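You operate a simulated robot arm through the tools that you are given. There is no shell and no other tool. Be economical: measure what you need, move in short steps, check, and stop when the job is done.

Carry out the task below with a simulated two-armed robot. There is one attempt and no reset: what you move stays moved.

## Task
Warm the glide in the green dip basket and size it on the jig.
Fine: stand the basket in soak cell 10, press start once and wait till the lamp is dark, set the basket down on the sizing jig, then back on its drip ring. Set down upright: what you pick out.

It is judged by the outcome, as a careful person would: the job done as asked, and still so three seconds after it is handed in. It fails if anything else is knocked over, pushed out of place, dropped, spilled or broken.

## Robot
Two 7-joint arms with two-finger parallel grippers on one trunk, on a base that drives. Base frame: it is fixed to the floor where the robot stands at the start and does not move with it; the origin is under the middle of the robot, x ahead of it, y to its left, z up; the surface under the hand at the start is at about z = 0.925. Lengths are in m, angles in degrees, forces in N, time in s.
The left shoulder is at the start at [0.05, 0.209, 1.196], the right one opposite. With the tool pointing down near the work surface each hand reaches from about 0.3 to 0.92 m from the robot's upright axis, wherever it stands, measured 20 degrees to its own side. Places, roughly: soak cell 10 [0.6, 0.5, 0.9]. Payload 4.4 kg a hand.
The tool frame of a hand sits at the grasp point between the pads (the TCP): z along the fingers, y along the line on which they close. The tips reach 0.023 m beyond it. Largest opening 0.094 m; finger width 0.038, thickness 0.01; the body of the gripper, 0.054 by 0.096 m, starts 0.039 m behind the TCP.
Orientation is that of the tool frame in the base frame, as a unit quaternion [w, x, y, z]. With the fingers straight down and closing along the base's y, the tool's x points along the base's -x, its y along +y and its z along -z.

## Interface
- The arms move only by the tool drive_tool. It takes "left_targets", "right_targets" or both (then of equal length, played together; a hand with none holds still); each is a list of rows, each an object (a shift or turn left out is 0, a gripper value left out holds the last) with "offset": the shift along the base's x, y, z in mm, a list of three; "delta_rot": the turn, a rotation vector about the base's x, y, z in rad, a list of three; "claw": the finger opening in mm, from 0 to 94. In form: [{"offset": [dx, dy, dz], "delta_rot": [ax, ay, az], "claw": claw}, ...]. A call has 1 to 12 rows; each row is the pose to reach, as a shift and turn from the pose commanded when the call began. Each row takes 0.2 s and may step no farther than 0.05 m and 8.6 degrees from the row before; otherwise, or with a gripper value out of range, the whole call is refused. A pose out of reach is approached as far as the arm can. The call stops where the force on the tool passes 40 N (or 10 N more than at its start, if that is more) or the arm is blocked; 0.2 s more then pass. The fingers move at their own pace (about 0.108 m/s each) and stop on an object; they squeeze with about 22 N. The grip force told is the motor's: it shows also when the fingers shut on nothing. Time passes only in rows, and 0.2 s behind the last, so rows that repeat a pose let the fingers close. It gives the time, the measured TCP pose, the force on the tool (base axes), the opening and the grip force at its end, in the units of the frame above (readings bear some noise), with the torque about the TCP (base axes, N m) and any sound that the robot's microphone picked up.
- Cameras (640 x 400 px; columns grow to the right, rows downward): "scene" is now at [0.1571, 0.023, 1.3867]; the picture's right is [0.24, -0.97, 0.00], its down [-0.38, -0.09, -0.92] and it looks along [0.90, 0.22, -0.39] (base axes); focal length 214 px, centre (320, 200). "left" rides on the left gripper at [0.086, -0.016, -0.074] in its tool frame; the picture's right is [0.18, 0.98, 0.00], its down [-0.58, 0.11, -0.81] and it looks along [-0.79, 0.15, 0.59] (tool axes); focal length 243 px, centre (320, 200). "right" rides on the right gripper at [0.086, 0.016, -0.074] in its tool frame; the picture's right is [-0.18, 0.98, 0.00], its down [-0.58, -0.11, -0.81] and it looks along [-0.79, -0.15, 0.59] (tool axes); focal length 243 px, centre (320, 200). There is no depth. A picture from a camera that has moved, and an enlarged one, comes with that camera's place and axes in the base frame and with its lens.
- grab_frame(camera): a new picture of that camera. No time passes.
- move_column(by): slides the trunk up (or, below 0, down) by that many m; the arms and the scene camera ride with it, the base frame stays. It gives what a move gives, with no picture.
- steer(legs): drives the robot by 1 to 6 legs, each [ahead, left, turn to the left] in m, m and degrees, along the robot's own axes; the way and the turn of a leg run together, so that a leg with both is an arc; at most 1.5 m and 180 degrees a leg. The arms and the cameras ride along, it lands a little off, and it stops where it bumps. It gives what a move gives.
- head_to(pan, tilt): turns the head with the scene camera to pan (to the left, within 80 degrees either way) and tilt (down, from -29 to 69), counted from straight ahead of the robot. It gives what a move gives.
- enlarge(camera, box): a new picture of the part [left, top, right, bottom] of that camera's present view, enlarged. No time passes.
- close_job(): hands the job in; it is judged then, once.

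Go step by step. Nothing tells you exact positions but the pictures and the camera data: compare them with the known pose of the tool, close in by small moves and look again before you grip or let go. The budget is 120 turns and 92 pictures, counting those below and the enlarged ones. Unless the task says otherwise, let go and move clear before handing in, and close with one line.

The tools are called after "Emit:" by a JSON object that holds its "name" and its "arguments". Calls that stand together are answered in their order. drive_tool: Moves the arms, as the interface text tells. Its arguments: {"type":"object","properties":{"left_targets":{"type":"array"},"right_targets":{"type":"array"}},"required":[]} The other tools are called the same way: move_column (by) slides the trunk up or down; steer (legs) drives the base; head_to (pan, tilt) turns the head that bears the scene camera; grab_frame (camera) takes a picture; enlarge (camera, box) takes an enlarged picture of a part of a camera's view; close_job () hands the job in.

At the start:

```text
clock: 0.0
left_eef_pos: [0.3593, 0.5056, 1.2249]
left_tool_rot: [0.0, 0.0, 1.0, -0.001]
left_contact_force: [-1.2, 0.0, 0.0]
left_ft_torque: [-0.03, -0.01, -0.02]
left_gripper_width: 0.094
left_gripper_force: 0.0
right_eef_pos: [0.5767, 0.0737, 1.2844]
right_tool_rot: [0.0, 0.0, 1.0, 0.0]
right_contact_force: [-0.5, 0.2, 0.6]
right_ft_torque: [0.0, 0.04, -0.01]
right_gripper_width: 0.0941
right_gripper_force: 0.1
trunk travel left (down, up): [-0.275, 0.288]
robot x, y, heading: [-0.0035, 0.0015, 0.1]
head pan, tilt: [13.9, 22.7]
```

scene: 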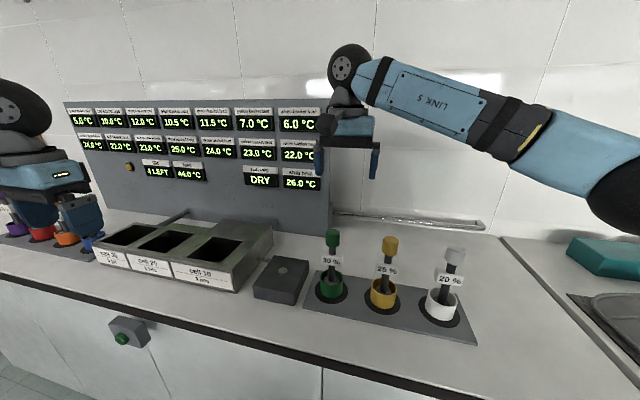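
right: 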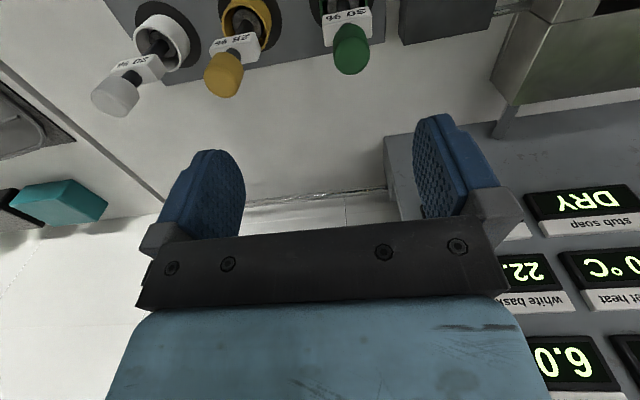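
left: 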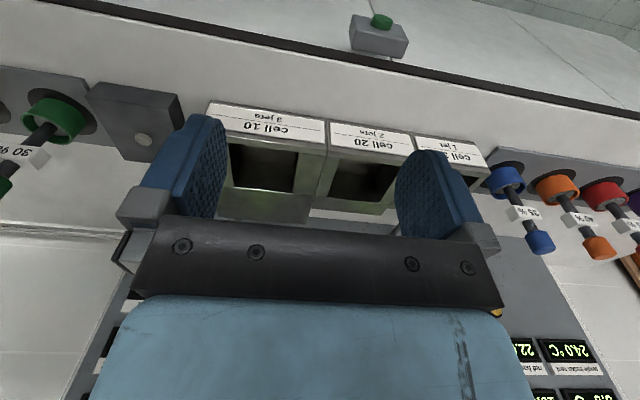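

I see three baskets (green, yellow, white) on a drip rack to the right, the soak bath with three cells, a dark block between (maybe the jig), and a panel of readouts. I'll enlarge to read details.

Emit:
{"name": "enlarge", "arguments": {"camera": "scene", "box": [60, 90, 330, 260]}}

Emit:
{"name": "enlarge", "arguments": {"camera": "scene", "box": [230, 210, 490, 360]}}

Emit:
{"name": "enlarge", "arguments": {"camera": "scene", "box": [60, 200, 290, 360]}}

```text
2.35 times, centred on (195, 175) of scene
camera zoom: at [0.1571, 0.023, 1.3867], right [0.24, -0.97, 0.0], down [-0.38, -0.09, -0.92], along [0.9, 0.22, -0.39], focal length 505 px, centre (614, 259)
```

zoom: 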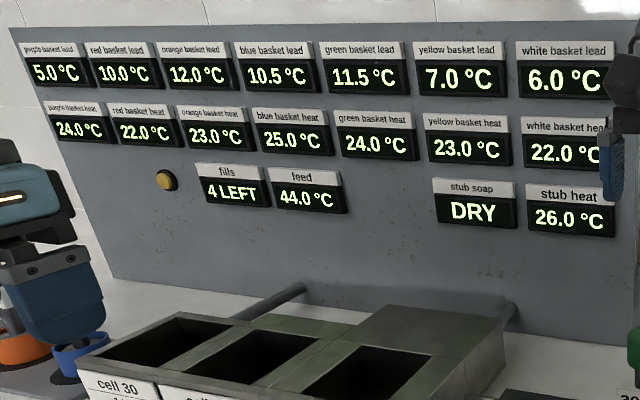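

```text
2.46 times, centred on (360, 285) of scene
camera zoom: at [0.1571, 0.023, 1.3867], right [0.24, -0.97, 0.0], down [-0.38, -0.09, -0.92], along [0.9, 0.22, -0.39], focal length 528 px, centre (222, -9)
```

zoom: 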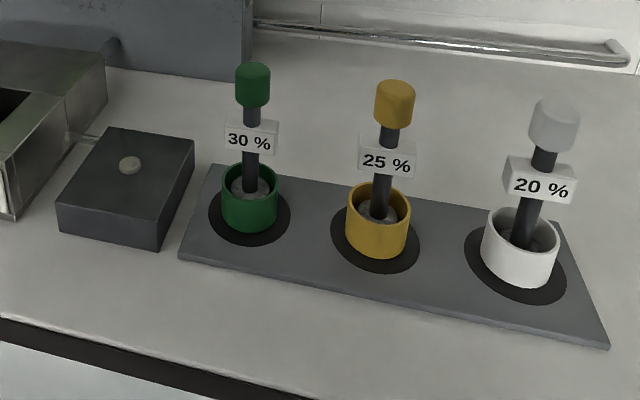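

```text
2.50 times, centred on (175, 280) of scene
camera zoom: at [0.1571, 0.023, 1.3867], right [0.24, -0.97, 0.0], down [-0.38, -0.09, -0.92], along [0.9, 0.22, -0.39], focal length 536 px, centre (682, 0)
```

zoom: 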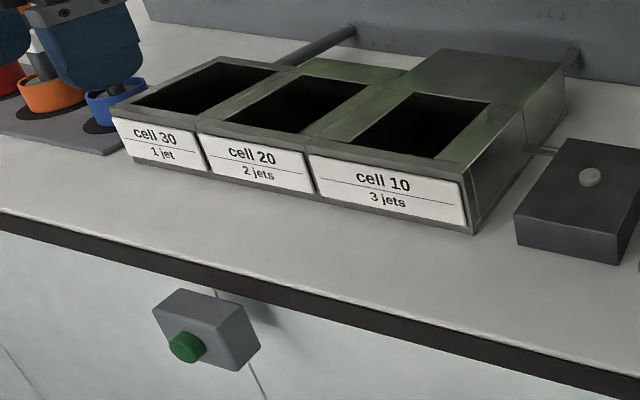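

Next I need to find the jig, the start button and the lamp for certain, so I'll look around.

Emit:
{"name": "head_to", "arguments": {"pan": -35, "tilt": 30}}

Emit:
{"name": "grab_frame", "arguments": {"camera": "scene"}}

Emit:
{"name": "head_to", "arguments": {"pan": 60, "tilt": 30}}

Emit:
{"name": "grab_frame", "arguments": {"camera": "scene"}}

Emit:
{"name": "enlarge", "arguments": {"camera": "left", "box": [0, 0, 330, 200]}}

```text
clock: 1.2
left_eef_pos: [0.359, 0.5067, 1.2251]
left_tool_rot: [0.0, 0.0, 1.0, 0.0]
left_contact_force: [-0.4, 0.6, 0.5]
left_ft_torque: [0.0, -0.01, -0.02]
left_gripper_width: 0.0941
left_gripper_force: 0.0
right_eef_pos: [0.5768, 0.0738, 1.2851]
right_tool_rot: [0.0, 0.0, 1.0, 0.0]
right_contact_force: [-0.6, -0.1, -0.6]
right_ft_torque: [-0.02, -0.01, -0.04]
right_gripper_width: 0.0941
right_gripper_force: 0.0
trunk travel left (down, up): [-0.275, 0.288]
robot x, y, heading: [0.0001, 0.0037, -0.2]
head pan, tilt: [-35.0, 30.0]
```

```text
85 pictures are left
camera scene: at [0.1413, -0.0511, 1.3751], right [-0.57, -0.82, 0.0], down [-0.41, 0.29, -0.87], along [0.71, -0.5, -0.5], focal length 214 px, centre (320, 200)
```

scene: 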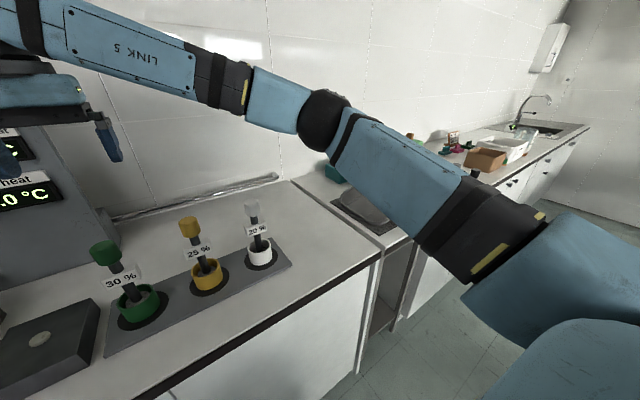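

```text
clock: 2.9
left_eef_pos: [0.3594, 0.5052, 1.225]
left_tool_rot: [0.0, 0.0, 1.0, 0.0]
left_contact_force: [-0.7, 0.7, -1.2]
left_ft_torque: [0.01, 0.04, 0.02]
left_gripper_width: 0.0943
left_gripper_force: 0.1
right_eef_pos: [0.5773, 0.074, 1.2856]
right_tool_rot: [0.001, 0.0, 1.0, -0.001]
right_contact_force: [0.7, 0.3, 0.2]
right_ft_torque: [0.01, 0.02, -0.02]
right_gripper_width: 0.0941
right_gripper_force: 0.0
trunk travel left (down, up): [-0.275, 0.288]
robot x, y, heading: [-0.0005, 0.0017, -0.2]
head pan, tilt: [60.0, 30.0]
```

```text
84 pictures are left
camera scene: at [0.1125, 0.079, 1.3751], right [0.87, -0.5, 0.0], down [-0.25, -0.43, -0.87], along [0.43, 0.75, -0.5], focal length 214 px, centre (320, 200)
```

scene: 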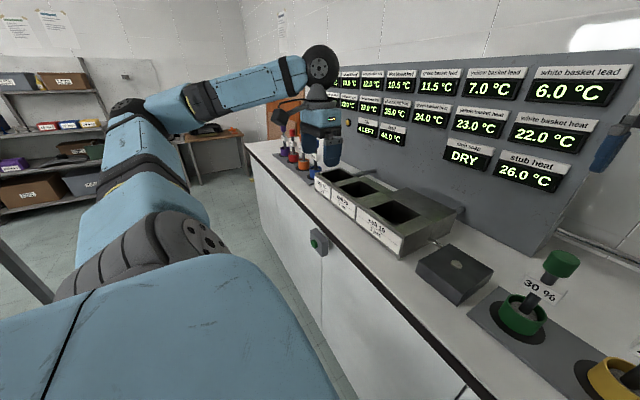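

```text
1.94 times, centred on (165, 100) of left
camera zoom: at [0.2723, 0.4894, 1.2994], right [-0.18, 0.98, 0.0], down [0.58, 0.11, 0.81], along [0.79, 0.15, -0.59], focal length 470 px, centre (621, 394)
```

zoom: 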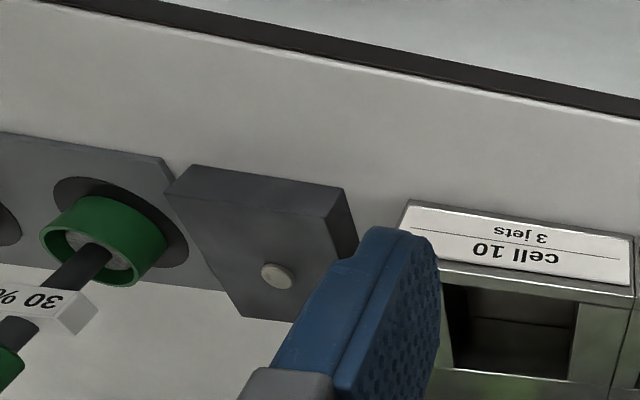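

The jig is the dark block with the stub (about [0.58, 0.23]), the green basket's knob is near [0.573, 0.096, 1.10], the start button is on the counter front near [0.42, 0.63, 0.79], and the lamp is the amber one on the panel. I'll move the right arm clear and bring the left hand above the green basket.

Emit:
{"name": "drive_tool", "arguments": {"right_targets": [{"offset": [-10, -45, 5]}, {"offset": [-25, -90, 10]}, {"offset": [-40, -135, 15]}, {"offset": [-55, -180, 20]}, {"offset": [-70, -225, 20]}, {"offset": [-85, -270, 20]}, {"offset": [-100, -315, 20]}, {"offset": [-115, -355, 20]}]}}

Emit:
{"name": "drive_tool", "arguments": {"left_targets": [{"offset": [24, -40, 0]}, {"offset": [48, -80, 0]}, {"offset": [72, -120, 0]}, {"offset": [96, -160, 0]}, {"offset": [120, -200, 0]}, {"offset": [144, -240, 0]}, {"offset": [160, -280, 0]}, {"offset": [175, -320, 0]}, {"offset": [185, -360, 0]}, {"offset": [195, -385, 0]}, {"offset": [200, -410, 0]}]}}

Emit:
{"name": "head_to", "arguments": {"pan": 14, "tilt": 32}}

Emit:
{"name": "grab_frame", "arguments": {"camera": "scene"}}

Emit:
{"name": "grab_frame", "arguments": {"camera": "left"}}

```text
clock: 4.7
left_eef_pos: [0.3579, 0.5038, 1.2256]
left_tool_rot: [0.001, 0.0, 1.0, 0.001]
left_contact_force: [-1.0, -0.6, -0.6]
left_ft_torque: [0.01, -0.01, 0.0]
left_gripper_width: 0.0939
left_gripper_force: 0.1
right_eef_pos: [0.4611, -0.2829, 1.3044]
right_tool_rot: [0.001, 0.0, 1.0, 0.001]
right_contact_force: [0.3, -1.5, 0.6]
right_ft_torque: [0.04, -0.02, 0.0]
right_gripper_width: 0.0939
right_gripper_force: 0.1
trunk travel left (down, up): [-0.275, 0.288]
robot x, y, heading: [-0.0033, -0.0029, 0.1]
head pan, tilt: [60.0, 30.0]
```

```text
clock: 7.1
left_eef_pos: [0.5464, 0.1377, 1.2264]
left_tool_rot: [0.001, -0.001, 1.0, 0.001]
left_contact_force: [-0.6, -0.5, 0.8]
left_ft_torque: [0.01, -0.01, 0.03]
left_gripper_width: 0.0938
left_gripper_force: 0.0
left hand out of reach, approached as far as the arm can: row 10, 11
right_eef_pos: [0.4619, -0.2819, 1.3047]
right_tool_rot: [0.0, 0.0, 1.0, 0.0]
right_contact_force: [0.1, 0.2, 0.3]
right_ft_torque: [0.02, 0.0, 0.01]
right_gripper_width: 0.0941
right_gripper_force: 0.1
trunk travel left (down, up): [-0.275, 0.288]
robot x, y, heading: [0.001, -0.0023, -0.1]
head pan, tilt: [60.0, 30.0]
```

```text
clock: 8.2
left_eef_pos: [0.5476, 0.1365, 1.2256]
left_tool_rot: [0.0, 0.0, 1.0, -0.001]
left_contact_force: [-0.4, 0.2, -0.1]
left_ft_torque: [-0.01, 0.02, 0.0]
left_gripper_width: 0.0937
left_gripper_force: 0.0
right_eef_pos: [0.4627, -0.2806, 1.3042]
right_tool_rot: [-0.001, -0.001, 1.0, 0.0]
right_contact_force: [-0.3, -0.4, 0.3]
right_ft_torque: [-0.01, 0.0, -0.01]
right_gripper_width: 0.0941
right_gripper_force: 0.0
trunk travel left (down, up): [-0.275, 0.288]
robot x, y, heading: [0.0001, 0.0006, -0.1]
head pan, tilt: [14.0, 32.0]
```

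```text
82 pictures are left
camera scene: at [0.1542, 0.0224, 1.372], right [0.24, -0.97, 0.0], down [-0.51, -0.13, -0.85], along [0.82, 0.21, -0.53], focal length 214 px, centre (320, 200)
```

scene: 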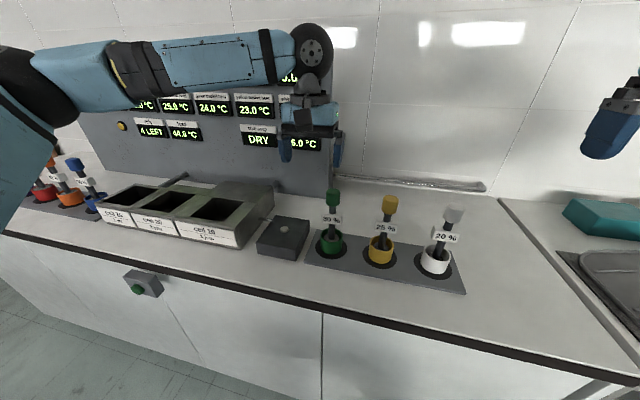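

```text
81 pictures are left
camera left: at [0.4607, 0.1214, 1.2994], right [-0.18, 0.98, 0.0], down [0.58, 0.11, 0.81], along [0.79, 0.15, -0.59], focal length 243 px, centre (320, 200)
```

left: 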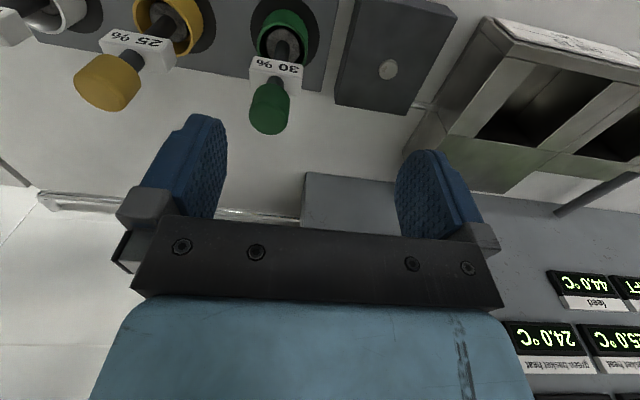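

The left arm can't reach that far inward, so I'll use the right hand for the basket and the left for the button. I'll retract the left hand and drive the robot 0.40 m to the left so everything lies well within reach.

Emit:
{"name": "drive_tool", "arguments": {"left_targets": [{"offset": [-25, 40, 0]}, {"offset": [-50, 80, 0]}, {"offset": [-75, 120, 0]}, {"offset": [-100, 160, 0]}, {"offset": [-125, 200, 0]}, {"offset": [-150, 240, 0]}, {"offset": [-175, 280, 0]}, {"offset": [-195, 320, 0]}]}}

Emit:
{"name": "steer", "arguments": {"legs": [[0, 0.4, 0]]}}

Emit:
{"name": "head_to", "arguments": {"pan": -10, "tilt": 38}}

Emit:
{"name": "grab_frame", "arguments": {"camera": "scene"}}

Emit:
{"name": "grab_frame", "arguments": {"camera": "right"}}

```text
clock: 10.0
left_eef_pos: [0.3526, 0.4606, 1.2249]
left_tool_rot: [0.0, 0.001, 1.0, -0.001]
left_contact_force: [0.1, -0.6, 0.0]
left_ft_torque: [-0.01, -0.02, -0.01]
left_gripper_width: 0.0939
left_gripper_force: 0.1
right_eef_pos: [0.4626, -0.2782, 1.3042]
right_tool_rot: [0.0, 0.001, 1.0, -0.001]
right_contact_force: [0.2, 0.0, -0.1]
right_ft_torque: [0.01, -0.02, 0.02]
right_gripper_width: 0.094
right_gripper_force: 0.0
trunk travel left (down, up): [-0.275, 0.288]
robot x, y, heading: [0.0005, 0.0005, 0.1]
head pan, tilt: [14.0, 32.0]
```

```text
clock: 14.1
left_eef_pos: [0.3524, 0.8571, 1.2257]
left_tool_rot: [0.0, 0.0, 1.0, 0.0]
left_contact_force: [-0.2, 0.4, 0.1]
left_ft_torque: [0.04, -0.01, -0.01]
left_gripper_width: 0.0941
left_gripper_force: 0.0
right_eef_pos: [0.4634, 0.1186, 1.3032]
right_tool_rot: [0.0, 0.0, 1.0, 0.0]
right_contact_force: [0.3, 0.1, -0.3]
right_ft_torque: [-0.02, 0.03, 0.0]
right_gripper_width: 0.0937
right_gripper_force: 0.0
trunk travel left (down, up): [-0.275, 0.288]
robot x, y, heading: [0.0014, 0.3981, 0.0]
head pan, tilt: [14.0, 32.0]
```

```text
clock: 14.9
left_eef_pos: [0.3517, 0.8555, 1.2252]
left_tool_rot: [0.0, 0.0, 1.0, 0.0]
left_contact_force: [1.2, -0.1, 0.9]
left_ft_torque: [0.02, 0.0, 0.01]
left_gripper_width: 0.0939
left_gripper_force: 0.1
right_eef_pos: [0.4632, 0.1177, 1.3036]
right_tool_rot: [0.001, 0.0, 1.0, 0.0]
right_contact_force: [0.1, -0.1, -0.2]
right_ft_torque: [0.01, -0.01, 0.03]
right_gripper_width: 0.094
right_gripper_force: 0.0
trunk travel left (down, up): [-0.275, 0.288]
robot x, y, heading: [0.001, 0.4001, -0.2]
head pan, tilt: [-10.0, 38.0]
```

```text
80 pictures are left
camera scene: at [0.1521, 0.3845, 1.3628], right [-0.17, -0.99, 0.0], down [-0.61, 0.11, -0.79], along [0.78, -0.14, -0.62], focal length 214 px, centre (320, 200)
```

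scene: 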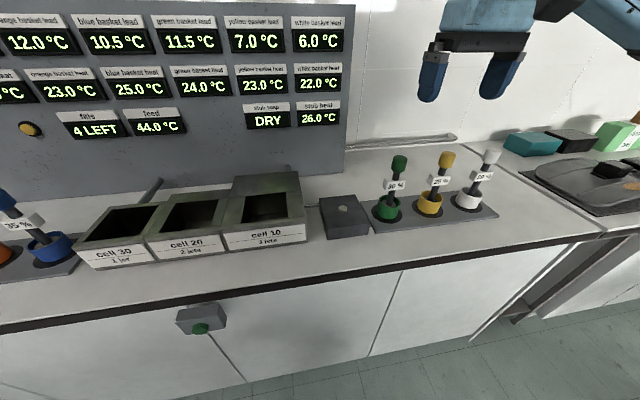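

```text
79 pictures are left
camera right: at [0.3766, 0.1338, 1.3784], right [0.18, 0.98, 0.0], down [0.58, -0.11, 0.81], along [0.79, -0.15, -0.59], focal length 243 px, centre (320, 200)
```

right: 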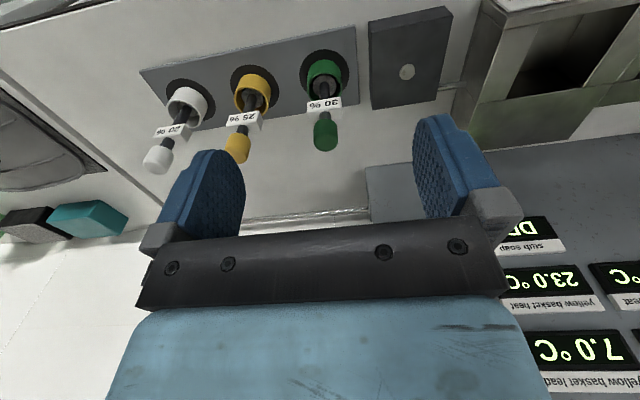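

Good view. I'll zoom for precise positions of the basket, jig and cell.

Emit:
{"name": "enlarge", "arguments": {"camera": "scene", "box": [200, 140, 440, 290]}}

Emit:
{"name": "enlarge", "arguments": {"camera": "right", "box": [260, 0, 580, 200]}}

```text
2.67 times, centred on (320, 215) of scene
camera zoom: at [0.1521, 0.3845, 1.3628], right [-0.17, -0.99, 0.0], down [-0.61, 0.11, -0.79], along [0.78, -0.14, -0.62], focal length 572 px, centre (320, 160)
```

zoom: 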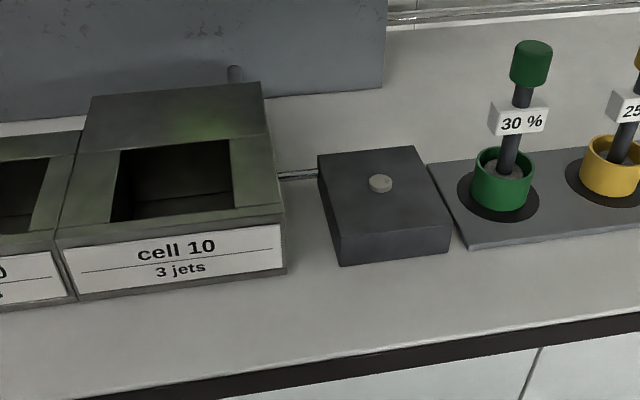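

```text
2.00 times, centred on (420, 100) of right
camera zoom: at [0.3766, 0.1338, 1.3784], right [0.18, 0.98, 0.0], down [0.58, -0.11, 0.81], along [0.79, -0.15, -0.59], focal length 485 px, centre (120, 400)
```

zoom: 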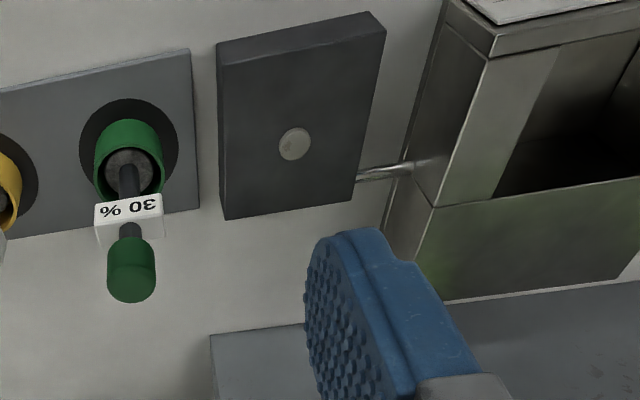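

Knob ≈ [0.596, 0.101, 1.095], jig stub ≈ [0.597, 0.240, 0.97], cell 10 opening centre ≈ [0.607, 0.448], rim z ≈ 1.0. Moving the right hand above the green knob and checking.

Emit:
{"name": "drive_tool", "arguments": {"right_targets": [{"offset": [40, -5, -15]}, {"offset": [80, -10, -30]}, {"offset": [120, -17, -45]}, {"offset": [133, -17, -75]}, {"offset": [133, -17, -110]}]}}

Emit:
{"name": "grab_frame", "arguments": {"camera": "right"}}

Emit:
{"name": "enlarge", "arguments": {"camera": "scene", "box": [340, 80, 500, 230]}}

```text
clock: 16.1
left_eef_pos: [0.3535, 0.8555, 1.2245]
left_tool_rot: [0.0, 0.0, 1.0, 0.0]
left_contact_force: [-0.3, 0.5, 0.4]
left_ft_torque: [0.0, 0.02, 0.01]
left_gripper_width: 0.0938
left_gripper_force: 0.1
right_eef_pos: [0.5966, 0.0994, 1.193]
right_tool_rot: [0.0, 0.0, 1.0, 0.0]
right_contact_force: [0.3, -0.1, 0.6]
right_ft_torque: [0.02, 0.0, 0.01]
right_gripper_width: 0.0941
right_gripper_force: 0.1
trunk travel left (down, up): [-0.275, 0.288]
robot x, y, heading: [-0.0033, 0.3973, 0.2]
head pan, tilt: [-10.0, 38.0]
```

```text
76 pictures are left
camera right: at [0.5102, 0.1163, 1.2672], right [0.18, 0.98, 0.0], down [0.58, -0.11, 0.81], along [0.79, -0.15, -0.59], focal length 243 px, centre (320, 200)
```

right: 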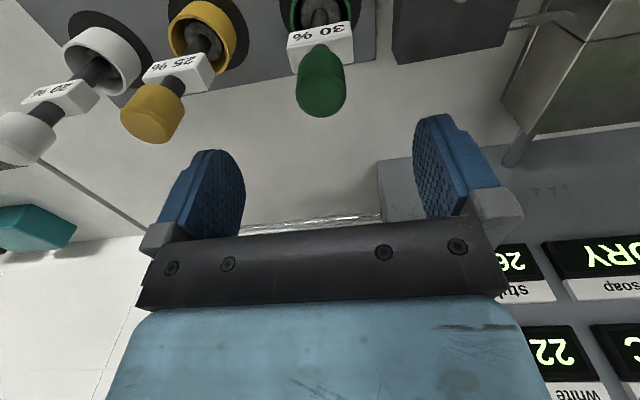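

```text
2.67 times, centred on (420, 155) of scene
camera zoom: at [0.1525, 0.3838, 1.3628], right [-0.17, -0.98, 0.0], down [-0.61, 0.11, -0.79], along [0.78, -0.14, -0.62], focal length 572 px, centre (53, 320)
```

zoom: 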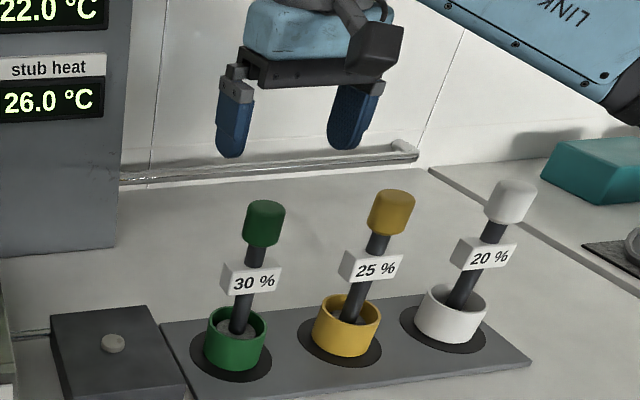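

The knob is centred under the hand (≈[0.600, 0.099]). I'll descend around it and check before closing.

Emit:
{"name": "drive_tool", "arguments": {"right_targets": [{"offset": [2, 0, -40]}, {"offset": [3, 0, -75]}, {"offset": [3, 0, -93]}]}}

Emit:
{"name": "enlarge", "arguments": {"camera": "scene", "box": [340, 80, 500, 230]}}

Emit:
{"name": "grab_frame", "arguments": {"camera": "right"}}

```text
clock: 16.9
left_eef_pos: [0.353, 0.8571, 1.2245]
left_tool_rot: [0.001, 0.0, 1.0, 0.001]
left_contact_force: [1.0, -0.8, 0.3]
left_ft_torque: [0.0, -0.02, 0.03]
left_gripper_width: 0.0939
left_gripper_force: 0.1
right_eef_pos: [0.6003, 0.1014, 1.1014]
right_tool_rot: [-0.001, -0.001, 1.0, 0.0]
right_contact_force: [-0.4, -0.3, 0.1]
right_ft_torque: [0.02, -0.01, -0.01]
right_gripper_width: 0.0937
right_gripper_force: 0.1
trunk travel left (down, up): [-0.275, 0.288]
robot x, y, heading: [-0.0008, 0.3992, -0.1]
head pan, tilt: [-10.0, 38.0]
```

```text
2.67 times, centred on (420, 155) of scene
camera zoom: at [0.1522, 0.3844, 1.3628], right [-0.17, -0.98, 0.0], down [-0.61, 0.11, -0.79], along [0.78, -0.14, -0.62], focal length 572 px, centre (53, 320)
```

zoom: 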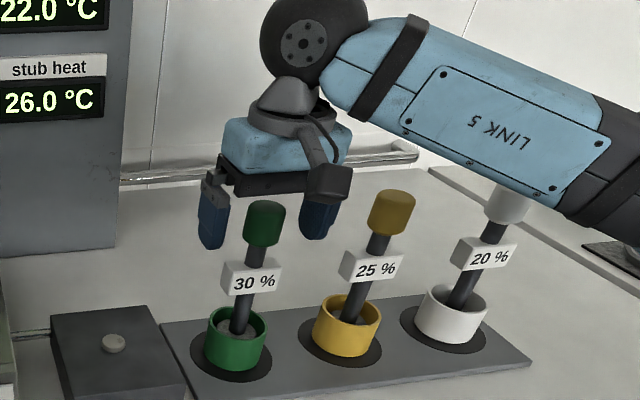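

```text
73 pictures are left
camera right: at [0.5127, 0.1168, 1.1759], right [0.18, 0.98, 0.0], down [0.58, -0.11, 0.81], along [0.79, -0.15, -0.59], focal length 243 px, centre (320, 200)
```

right: 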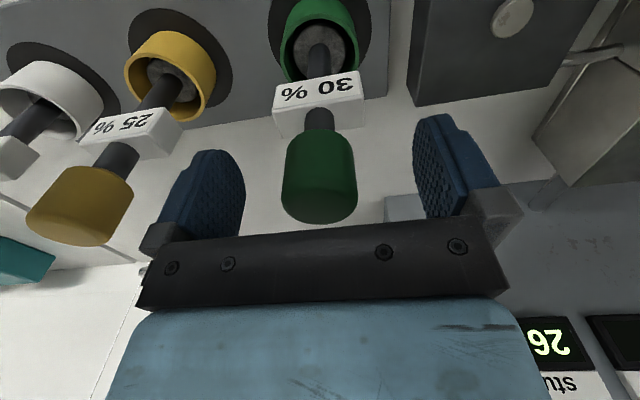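

The fingers straddle the knob well and nothing is touched. Closing the grip.

Emit:
{"name": "drive_tool", "arguments": {"right_targets": [{"claw": 20}, {"claw": 20}, {"claw": 20}, {"claw": 10}]}}

Emit:
{"name": "grab_frame", "arguments": {"camera": "scene"}}

```text
clock: 17.9
left_eef_pos: [0.3521, 0.8548, 1.2267]
left_tool_rot: [-0.001, 0.0, 1.0, 0.0]
left_contact_force: [-0.1, 0.8, -0.3]
left_ft_torque: [-0.01, 0.02, 0.02]
left_gripper_width: 0.0939
left_gripper_force: 0.1
right_eef_pos: [0.5987, 0.0998, 1.1012]
right_tool_rot: [0.001, -0.001, 1.0, 0.0]
right_contact_force: [-0.2, -0.4, 0.4]
right_ft_torque: [-0.07, -0.03, -0.01]
right_gripper_width: 0.0347
right_gripper_force: 21.8
trunk travel left (down, up): [-0.275, 0.288]
robot x, y, heading: [0.0012, 0.3956, -0.2]
head pan, tilt: [-10.0, 38.0]
```

```text
72 pictures are left
camera scene: at [0.1521, 0.3844, 1.3627], right [-0.17, -0.98, 0.0], down [-0.61, 0.11, -0.79], along [0.78, -0.14, -0.62], focal length 214 px, centre (320, 200)
```

scene: 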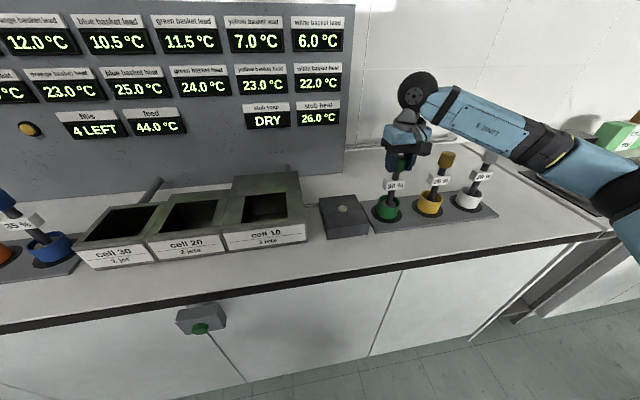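

Gripped (35 mm). Lifting straight up.

Emit:
{"name": "drive_tool", "arguments": {"right_targets": [{"offset": [0, 0, 15]}, {"offset": [0, 0, 40]}, {"offset": [0, 0, 75]}, {"offset": [0, 0, 110]}, {"offset": [0, 0, 145]}]}}

Emit:
{"name": "grab_frame", "arguments": {"camera": "scene"}}

Emit:
{"name": "grab_frame", "arguments": {"camera": "right"}}

```text
clock: 19.1
left_eef_pos: [0.3521, 0.8568, 1.2248]
left_tool_rot: [0.0, -0.001, 1.0, 0.0]
left_contact_force: [-1.2, 0.2, 0.9]
left_ft_torque: [-0.01, 0.02, 0.01]
left_gripper_width: 0.0941
left_gripper_force: 0.1
right_eef_pos: [0.5987, 0.1016, 1.2467]
right_tool_rot: [0.0, 0.0, 1.0, -0.001]
right_contact_force: [0.7, 0.3, -2.0]
right_ft_torque: [0.01, 0.0, 0.03]
right_gripper_width: 0.0348
right_gripper_force: 21.8
trunk travel left (down, up): [-0.275, 0.288]
robot x, y, heading: [0.001, 0.4007, -0.1]
head pan, tilt: [-10.0, 38.0]
```

```text
71 pictures are left
camera scene: at [0.1515, 0.3851, 1.3628], right [-0.17, -0.98, 0.0], down [-0.61, 0.11, -0.79], along [0.78, -0.14, -0.62], focal length 214 px, centre (320, 200)
```

scene: 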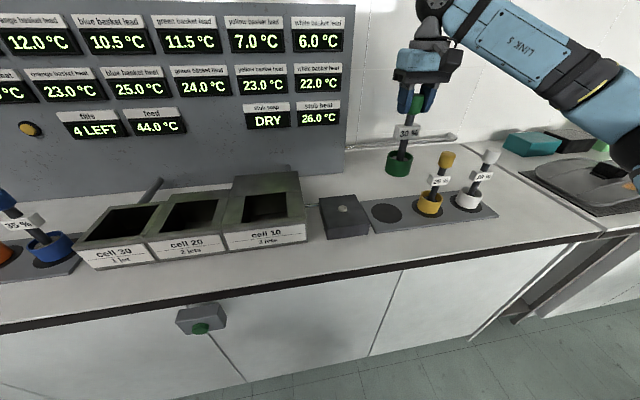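

```text
70 pictures are left
camera right: at [0.512, 0.1179, 1.3208], right [0.18, 0.98, 0.0], down [0.58, -0.11, 0.81], along [0.79, -0.15, -0.59], focal length 243 px, centre (320, 200)
```

right: 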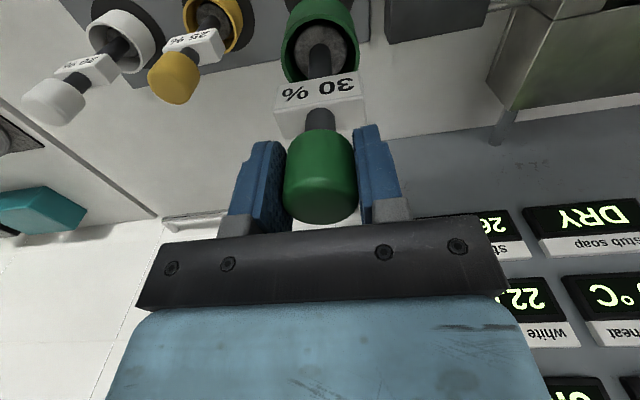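

Held cleanly. Moving at height across to above cell 10.

Emit:
{"name": "drive_tool", "arguments": {"right_targets": [{"offset": [1, 30, 0]}, {"offset": [2, 65, 0]}, {"offset": [3, 100, 0]}, {"offset": [4, 135, 0]}, {"offset": [5, 170, 0]}, {"offset": [6, 205, 0]}, {"offset": [7, 240, 0]}, {"offset": [7, 275, 0]}, {"offset": [7, 310, 0]}, {"offset": [7, 335, 0]}, {"offset": [7, 347, 0]}]}}

Emit:
{"name": "grab_frame", "arguments": {"camera": "scene"}}

Emit:
{"name": "grab_frame", "arguments": {"camera": "right"}}

```text
clock: 21.6
left_eef_pos: [0.3527, 0.8574, 1.2247]
left_tool_rot: [0.0, -0.001, 1.0, 0.001]
left_contact_force: [-0.4, -0.1, -0.3]
left_ft_torque: [0.02, -0.01, 0.03]
left_gripper_width: 0.0939
left_gripper_force: 0.1
right_eef_pos: [0.6067, 0.4487, 1.2449]
right_tool_rot: [0.0, -0.001, 1.0, 0.0]
right_contact_force: [-0.3, 0.2, -3.3]
right_ft_torque: [0.01, 0.01, 0.03]
right_gripper_width: 0.0346
right_gripper_force: 22.4
trunk travel left (down, up): [-0.275, 0.288]
robot x, y, heading: [0.0, 0.398, -0.3]
head pan, tilt: [-10.0, 38.0]
```

```text
69 pictures are left
camera scene: at [0.1524, 0.3848, 1.3627], right [-0.17, -0.98, 0.0], down [-0.61, 0.11, -0.79], along [0.78, -0.14, -0.62], focal length 214 px, centre (320, 200)
```

scene: 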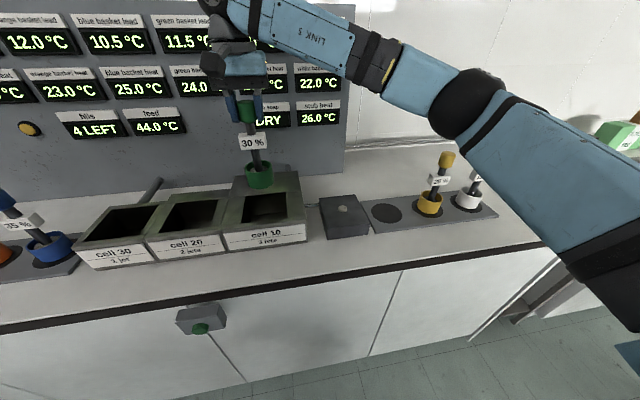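

```text
68 pictures are left
camera right: at [0.5202, 0.465, 1.3197], right [0.18, 0.98, 0.0], down [0.58, -0.11, 0.81], along [0.79, -0.15, -0.59], focal length 243 px, centre (320, 200)
```

right: 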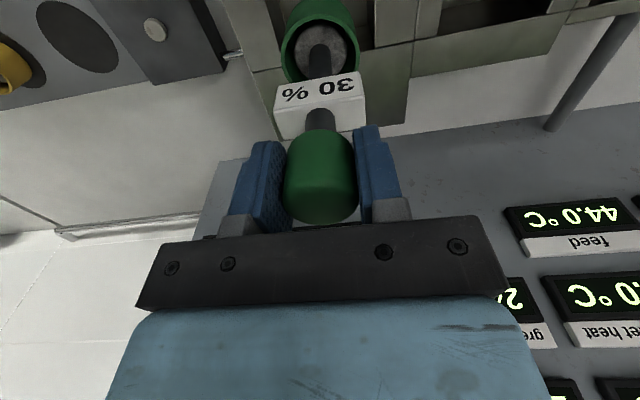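

The basket is over cell 10. I'll lower partway and check the alignment with the opening.

Emit:
{"name": "drive_tool", "arguments": {"right_targets": [{"offset": [0, 0, -25]}, {"offset": [0, 0, -50]}]}}

Emit:
{"name": "enlarge", "arguments": {"camera": "scene", "box": [170, 70, 350, 270]}}

Emit:
{"name": "grab_frame", "arguments": {"camera": "left"}}

```text
clock: 22.1
left_eef_pos: [0.3539, 0.8569, 1.2258]
left_tool_rot: [-0.001, 0.0, 1.0, 0.0]
left_contact_force: [0.6, 0.1, 0.2]
left_ft_torque: [0.02, 0.03, 0.03]
left_gripper_width: 0.0941
left_gripper_force: 0.0
right_eef_pos: [0.6074, 0.4479, 1.1962]
right_tool_rot: [0.0, -0.001, 1.0, 0.001]
right_contact_force: [1.0, 0.1, -2.3]
right_ft_torque: [0.01, 0.0, -0.02]
right_gripper_width: 0.0346
right_gripper_force: 22.3
trunk travel left (down, up): [-0.275, 0.288]
robot x, y, heading: [-0.0002, 0.4013, -0.1]
head pan, tilt: [-10.0, 38.0]
```

```text
2.00 times, centred on (260, 170) of scene
camera zoom: at [0.1527, 0.3845, 1.3627], right [-0.17, -0.98, 0.0], down [-0.61, 0.11, -0.79], along [0.78, -0.14, -0.62], focal length 429 px, centre (440, 260)
```

zoom: 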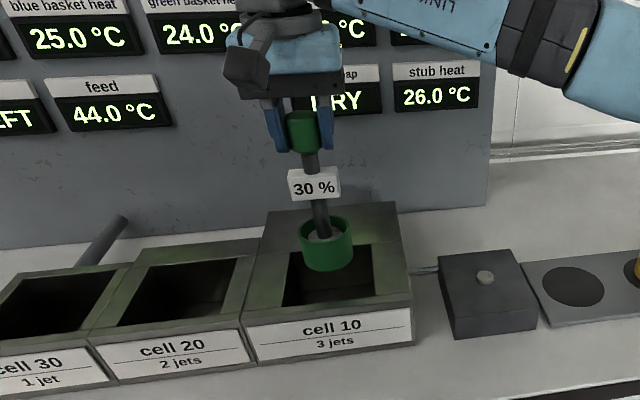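

```text
66 pictures are left
camera left: at [0.2667, 0.8401, 1.2994], right [-0.18, 0.98, 0.0], down [0.58, 0.11, 0.81], along [0.79, 0.15, -0.59], focal length 243 px, centre (320, 200)
```

left: 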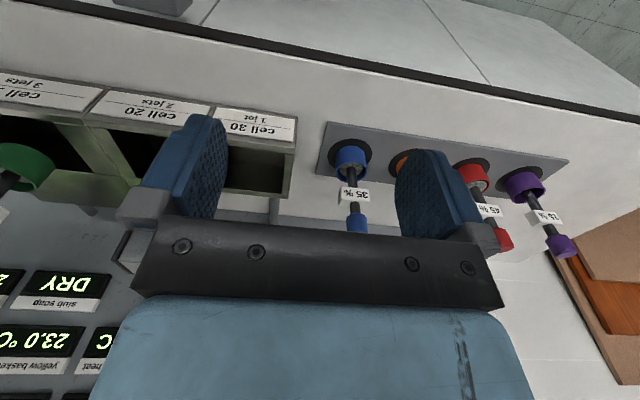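

The cup is centred over the opening. Lowering into the cell.

Emit:
{"name": "drive_tool", "arguments": {"right_targets": [{"offset": [0, 0, -20]}, {"offset": [0, 0, -40]}, {"offset": [0, 0, -55]}, {"offset": [0, 0, -65]}, {"offset": [0, 0, -75]}]}}

Emit:
{"name": "enlarge", "arguments": {"camera": "scene", "box": [170, 70, 350, 270]}}

```text
clock: 23.4
left_eef_pos: [0.3533, 0.856, 1.2256]
left_tool_rot: [0.0, -0.001, 1.0, 0.0]
left_contact_force: [-0.1, -0.9, -0.3]
left_ft_torque: [0.0, 0.01, -0.01]
left_gripper_width: 0.094
left_gripper_force: 0.0
right_eef_pos: [0.6068, 0.4477, 1.1202]
right_tool_rot: [0.0, 0.0, 1.0, -0.001]
right_contact_force: [-0.4, 0.3, -1.8]
right_ft_torque: [0.01, -0.03, -0.02]
right_gripper_width: 0.0349
right_gripper_force: 21.9
trunk travel left (down, up): [-0.275, 0.288]
robot x, y, heading: [0.0, 0.4002, -0.0]
head pan, tilt: [-10.0, 38.0]
```

```text
2.00 times, centred on (260, 170) of scene
camera zoom: at [0.1525, 0.3845, 1.3627], right [-0.17, -0.98, 0.0], down [-0.61, 0.11, -0.79], along [0.78, -0.14, -0.62], focal length 429 px, centre (440, 260)
```

zoom: 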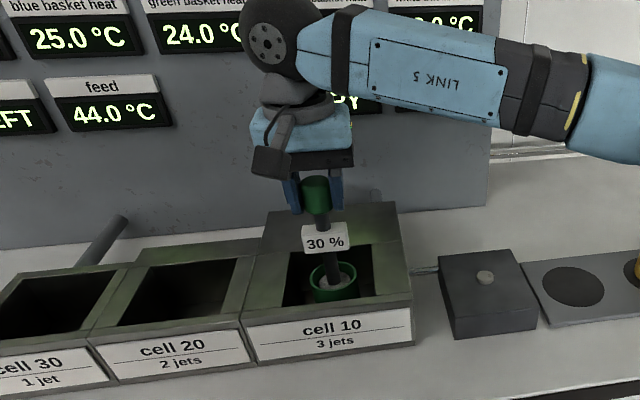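

Still free inside the cell. Lowering gently to find the floor.

Emit:
{"name": "drive_tool", "arguments": {"right_targets": [{"offset": [0, 0, -4]}, {"offset": [0, 0, -8]}, {"offset": [0, 0, -11]}]}}

```text
clock: 24.1
left_eef_pos: [0.3531, 0.8559, 1.2251]
left_tool_rot: [-0.001, 0.001, 1.0, 0.0]
left_contact_force: [-0.7, -0.3, 0.9]
left_ft_torque: [0.01, 0.0, 0.0]
left_gripper_width: 0.0937
left_gripper_force: 0.0
right_eef_pos: [0.6057, 0.448, 1.109]
right_tool_rot: [0.0, -0.001, 1.0, 0.001]
right_contact_force: [-0.6, -1.1, -3.2]
right_ft_torque: [0.01, 0.01, 0.02]
right_gripper_width: 0.0346
right_gripper_force: 21.9
trunk travel left (down, up): [-0.275, 0.288]
robot x, y, heading: [-0.0021, 0.4027, 0.0]
head pan, tilt: [-10.0, 38.0]
```

Emit:
{"name": "drive_tool", "arguments": {"right_targets": [{"offset": [0, 0, -3]}, {"offset": [0, 0, -6]}]}}

```text
clock: 24.8
left_eef_pos: [0.3526, 0.8564, 1.225]
left_tool_rot: [0.0, 0.0, 1.0, 0.0]
left_contact_force: [-0.4, 0.1, 1.0]
left_ft_torque: [0.01, -0.05, -0.05]
left_gripper_width: 0.0944
left_gripper_force: 0.0
right_eef_pos: [0.6056, 0.4472, 1.1037]
right_tool_rot: [0.0, 0.0, 1.0, 0.0]
right_contact_force: [0.6, 0.6, -1.0]
right_ft_torque: [0.04, -0.05, 0.01]
right_gripper_width: 0.0347
right_gripper_force: 22.0
trunk travel left (down, up): [-0.275, 0.288]
robot x, y, heading: [-0.0015, 0.3957, -0.1]
head pan, tilt: [-10.0, 38.0]
```

No clear contact yet; continuing in small steps.

Emit:
{"name": "drive_tool", "arguments": {"right_targets": [{"offset": [0, 0, -2]}, {"offset": [0, 0, -3]}]}}

```text
clock: 25.4
left_eef_pos: [0.3513, 0.8559, 1.227]
left_tool_rot: [0.001, 0.0, 1.0, 0.0]
left_contact_force: [0.9, 0.2, 0.7]
left_ft_torque: [-0.05, 0.06, 0.02]
left_gripper_width: 0.0938
left_gripper_force: 0.0
right_eef_pos: [0.6064, 0.4478, 1.1039]
right_tool_rot: [0.002, 0.001, 1.0, 0.0]
right_contact_force: [3.6, -0.9, 19.6]
right_ft_torque: [-0.36, -0.06, 0.01]
right_gripper_width: 0.0346
right_gripper_force: 21.9
trunk travel left (down, up): [-0.275, 0.288]
robot x, y, heading: [0.0027, 0.3991, -0.1]
head pan, tilt: [-10.0, 38.0]
```

Contact with the cell floor at TCP z≈1.103. I'll ease off the press, release and rise.

Emit:
{"name": "drive_tool", "arguments": {"right_targets": [{"offset": [0, 0, 2]}, {"offset": [0, 0, 2], "claw": 50}, {"offset": [0, 0, 2], "claw": 80}, {"offset": [0, 0, 2], "claw": 80}]}}

Emit:
{"name": "enlarge", "arguments": {"camera": "scene", "box": [170, 70, 350, 270]}}

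Emit:
{"name": "grab_frame", "arguments": {"camera": "right"}}

```text
clock: 26.4
left_eef_pos: [0.3532, 0.8561, 1.2252]
left_tool_rot: [0.0, 0.001, 1.0, 0.001]
left_contact_force: [0.0, 0.2, 0.0]
left_ft_torque: [-0.03, -0.02, 0.0]
left_gripper_width: 0.0939
left_gripper_force: 0.0
right_eef_pos: [0.6057, 0.4472, 1.1033]
right_tool_rot: [0.0, 0.001, 1.0, 0.0]
right_contact_force: [0.0, 0.7, 0.0]
right_ft_torque: [0.0, -0.02, 0.03]
right_gripper_width: 0.0799
right_gripper_force: 0.2
trunk travel left (down, up): [-0.275, 0.288]
robot x, y, heading: [-0.0018, 0.3968, -0.2]
head pan, tilt: [-10.0, 38.0]
```

```text
2.00 times, centred on (260, 170) of scene
camera zoom: at [0.1521, 0.3846, 1.3627], right [-0.17, -0.98, 0.0], down [-0.61, 0.11, -0.79], along [0.78, -0.14, -0.62], focal length 429 px, centre (440, 260)
```

zoom: 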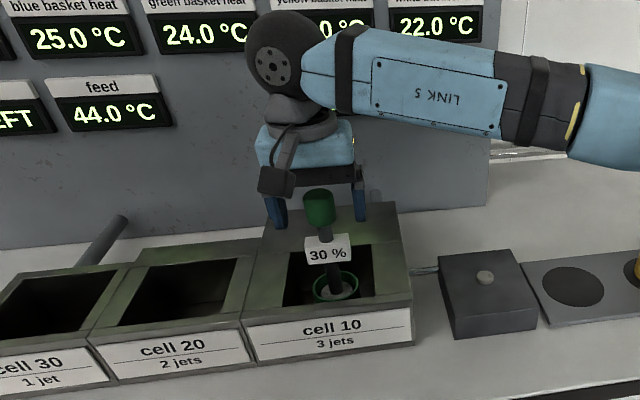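

```text
63 pictures are left
camera right: at [0.5197, 0.4643, 1.1771], right [0.18, 0.98, 0.0], down [0.58, -0.11, 0.81], along [0.79, -0.15, -0.59], focal length 243 px, centre (320, 200)
```

right: 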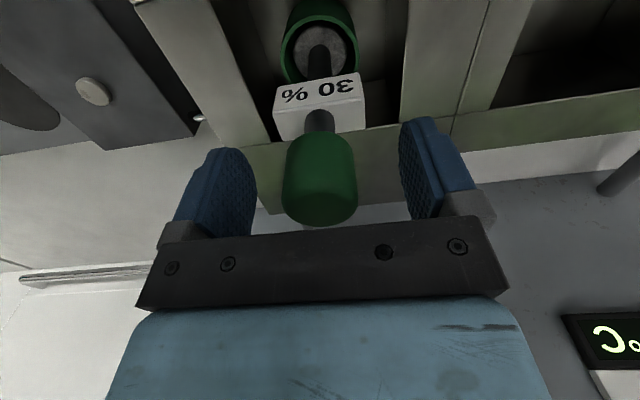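

The basket stands free and upright in cell 10. I'll raise the right hand clear and aim the head at the button.

Emit:
{"name": "drive_tool", "arguments": {"right_targets": [{"offset": [0, 0, 30]}, {"offset": [0, 0, 70]}, {"offset": [0, 0, 110]}]}}

Emit:
{"name": "head_to", "arguments": {"pan": 35, "tilt": 45}}

Emit:
{"name": "grab_frame", "arguments": {"camera": "scene"}}

Emit:
{"name": "enlarge", "arguments": {"camera": "left", "box": [0, 0, 320, 200]}}

```text
clock: 27.1
left_eef_pos: [0.3522, 0.8573, 1.2253]
left_tool_rot: [0.0, 0.0, 1.0, 0.0]
left_contact_force: [-0.8, -0.1, 0.3]
left_ft_torque: [0.03, -0.03, -0.01]
left_gripper_width: 0.094
left_gripper_force: 0.0
right_eef_pos: [0.6038, 0.4479, 1.2129]
right_tool_rot: [0.001, -0.001, 1.0, 0.0]
right_contact_force: [-0.3, -0.4, 0.4]
right_ft_torque: [0.02, -0.01, 0.0]
right_gripper_width: 0.0799
right_gripper_force: 0.1
trunk travel left (down, up): [-0.275, 0.288]
robot x, y, heading: [0.0018, 0.3998, -0.1]
head pan, tilt: [-10.0, 38.0]
```

```text
clock: 28.3
left_eef_pos: [0.3524, 0.8557, 1.2248]
left_tool_rot: [0.001, 0.0, 1.0, 0.0]
left_contact_force: [0.5, -0.3, -0.3]
left_ft_torque: [0.0, -0.02, 0.02]
left_gripper_width: 0.094
left_gripper_force: 0.0
right_eef_pos: [0.6051, 0.4467, 1.212]
right_tool_rot: [0.0, 0.0, 1.0, 0.0]
right_contact_force: [-0.6, 0.5, -1.0]
right_ft_torque: [-0.01, 0.01, -0.02]
right_gripper_width: 0.0797
right_gripper_force: 0.1
trunk travel left (down, up): [-0.275, 0.288]
robot x, y, heading: [0.0033, 0.4, 0.3]
head pan, tilt: [35.0, 45.0]
```

```text
62 pictures are left
camera scene: at [0.1337, 0.4461, 1.3525], right [0.57, -0.82, 0.0], down [-0.58, -0.41, -0.71], along [0.58, 0.41, -0.71], focal length 214 px, centre (320, 200)
```

scene: 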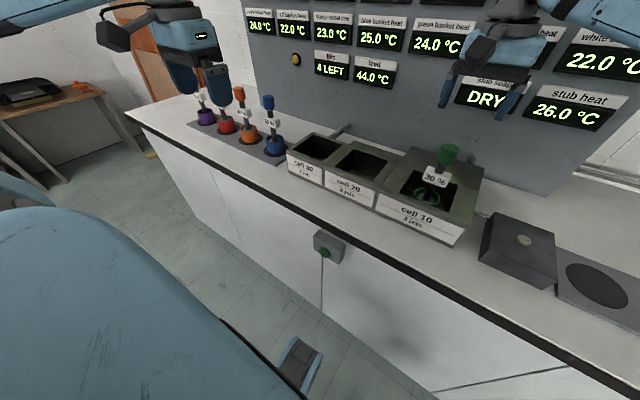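

```text
2.00 times, centred on (160, 100) of left
camera zoom: at [0.2662, 0.8401, 1.2995], right [-0.18, 0.98, 0.0], down [0.58, 0.11, 0.81], along [0.79, 0.15, -0.59], focal length 485 px, centre (640, 400)
```

zoom: 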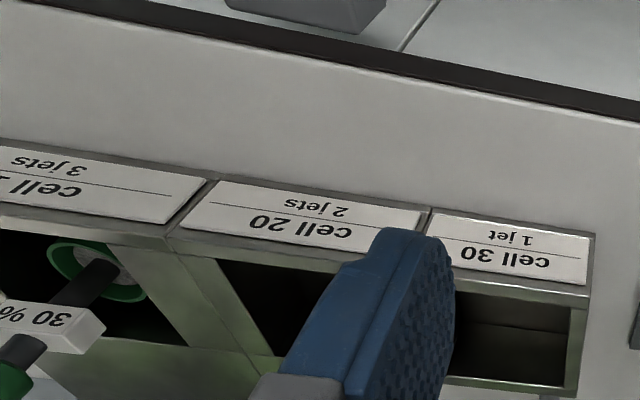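

Emit:
{"name": "enlarge", "arguments": {"camera": "scene", "box": [260, 180, 420, 280]}}

```text
4.00 times, centred on (340, 230) of scene
camera zoom: at [0.1337, 0.4461, 1.3525], right [0.57, -0.82, 0.0], down [-0.58, -0.41, -0.71], along [0.58, 0.41, -0.71], focal length 858 px, centre (240, 80)
```

zoom: 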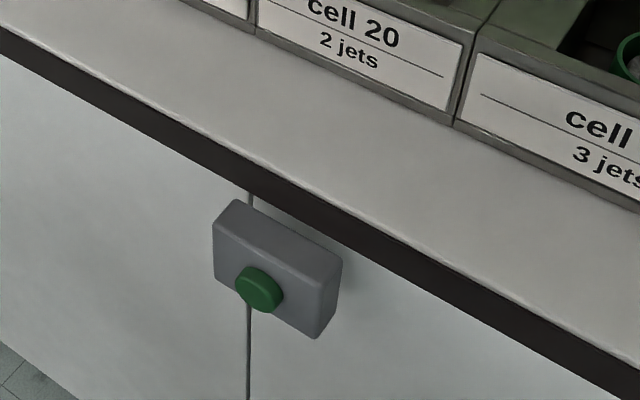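

Button cap centre ≈ [0.395, 0.614, 0.841], facing the robot; counter edge at x≈0.43. I'll close the left fingers, tilt them 30° forward and come down in front of the button.

Emit:
{"name": "drive_tool", "arguments": {"left_targets": [{"offset": [-6, -40, 0], "delta_rot": [0, -0.13, 0], "claw": 0}, {"offset": [-12, -80, 0], "delta_rot": [0, -0.26, 0]}, {"offset": [-18, -120, 0], "delta_rot": [0, -0.39, 0]}, {"offset": [-24, -160, 0], "delta_rot": [0, -0.5236, 0]}, {"offset": [-30, -200, 0], "delta_rot": [0, -0.5236, 0]}, {"offset": [-36, -242, 0], "delta_rot": [0, -0.5236, 0]}, {"offset": [-42, -242, -45], "delta_rot": [0, -0.5236, 0]}, {"offset": [-42, -242, -90], "delta_rot": [0, -0.5236, 0]}, {"offset": [-42, -242, -135], "delta_rot": [0, -0.5236, 0]}]}}

Emit:
{"name": "grab_frame", "arguments": {"camera": "scene"}}

```text
clock: 30.3
left_eef_pos: [0.4021, 0.5826, 1.108]
left_tool_rot: [0.257, -0.001, 0.966, 0.0]
left_contact_force: [0.8, -0.5, 0.4]
left_ft_torque: [-0.02, 0.01, 0.01]
left_gripper_width: 0.0
left_gripper_force: 22.3
left hand out of reach, approached as far as the arm can: row 4, 5, 6, 7, 8, 9
right_eef_pos: [0.608, 0.4477, 1.21]
right_tool_rot: [-0.002, 0.0, 1.0, 0.0]
right_contact_force: [0.7, 0.4, -0.5]
right_ft_torque: [-0.04, 0.03, -0.01]
right_gripper_width: 0.0799
right_gripper_force: 0.2
trunk travel left (down, up): [-0.275, 0.288]
robot x, y, heading: [-0.0003, 0.4028, -0.1]
head pan, tilt: [35.0, 45.0]
```

```text
59 pictures are left
camera scene: at [0.1368, 0.4467, 1.3521], right [0.57, -0.82, 0.0], down [-0.58, -0.41, -0.71], along [0.58, 0.41, -0.71], focal length 214 px, centre (320, 200)
```

scene: 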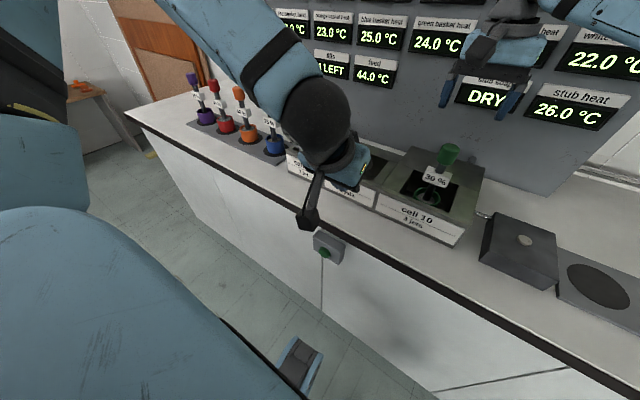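

Too close to the body for that pose. I'll raise the left hand again, drive the robot back 0.25 m and approach the button from there (right hand stays high and clear of the basket).

Emit:
{"name": "drive_tool", "arguments": {"left_targets": [{"offset": [0, 20, 40]}, {"offset": [0, 40, 80]}, {"offset": [0, 60, 120]}], "right_targets": [{"offset": [0, 0, 20]}, {"offset": [0, 0, 40]}, {"offset": [0, 0, 60]}]}}

Emit:
{"name": "steer", "arguments": {"legs": [[-0.25, 0, 0]]}}

Emit:
{"name": "grab_frame", "arguments": {"camera": "scene"}}

```text
clock: 31.1
left_eef_pos: [0.3986, 0.6423, 1.2324]
left_tool_rot: [0.259, -0.001, 0.966, -0.001]
left_contact_force: [-0.4, 0.2, 0.1]
left_ft_torque: [0.01, 0.03, 0.05]
left_gripper_width: 0.0001
left_gripper_force: 22.2
right_eef_pos: [0.6034, 0.4499, 1.2735]
right_tool_rot: [0.001, -0.001, 1.0, -0.002]
right_contact_force: [-0.7, -0.4, 0.0]
right_ft_torque: [-0.02, -0.02, -0.01]
right_gripper_width: 0.0799
right_gripper_force: 0.1
trunk travel left (down, up): [-0.275, 0.288]
robot x, y, heading: [-0.0001, 0.4014, 0.0]
head pan, tilt: [35.0, 45.0]
```

```text
clock: 32.9
left_eef_pos: [0.1517, 0.6412, 1.2308]
left_tool_rot: [0.259, 0.0, 0.966, 0.0]
left_contact_force: [-0.8, -0.7, -0.5]
left_ft_torque: [-0.03, -0.03, 0.03]
left_gripper_width: 0.0003
left_gripper_force: 21.6
right_eef_pos: [0.3554, 0.4472, 1.2724]
right_tool_rot: [0.0, -0.001, 1.0, 0.0]
right_contact_force: [0.0, -0.8, -0.2]
right_ft_torque: [0.0, -0.06, -0.03]
right_gripper_width: 0.0799
right_gripper_force: 0.0
trunk travel left (down, up): [-0.275, 0.288]
robot x, y, heading: [-0.2513, 0.3999, 0.3]
head pan, tilt: [35.0, 45.0]
```

```text
58 pictures are left
camera scene: at [-0.1159, 0.4459, 1.3525], right [0.57, -0.82, 0.0], down [-0.58, -0.41, -0.71], along [0.58, 0.41, -0.71], focal length 214 px, centre (320, 200)
```

scene: 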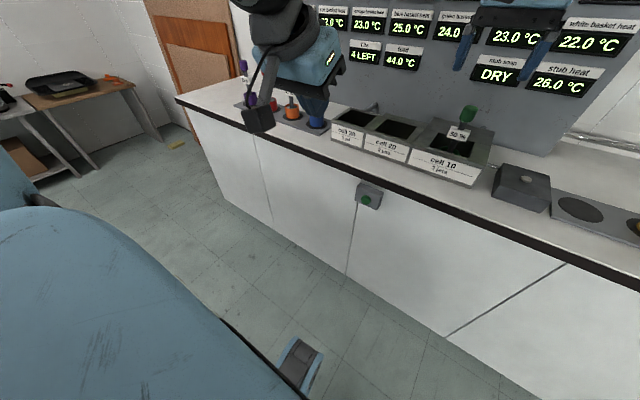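

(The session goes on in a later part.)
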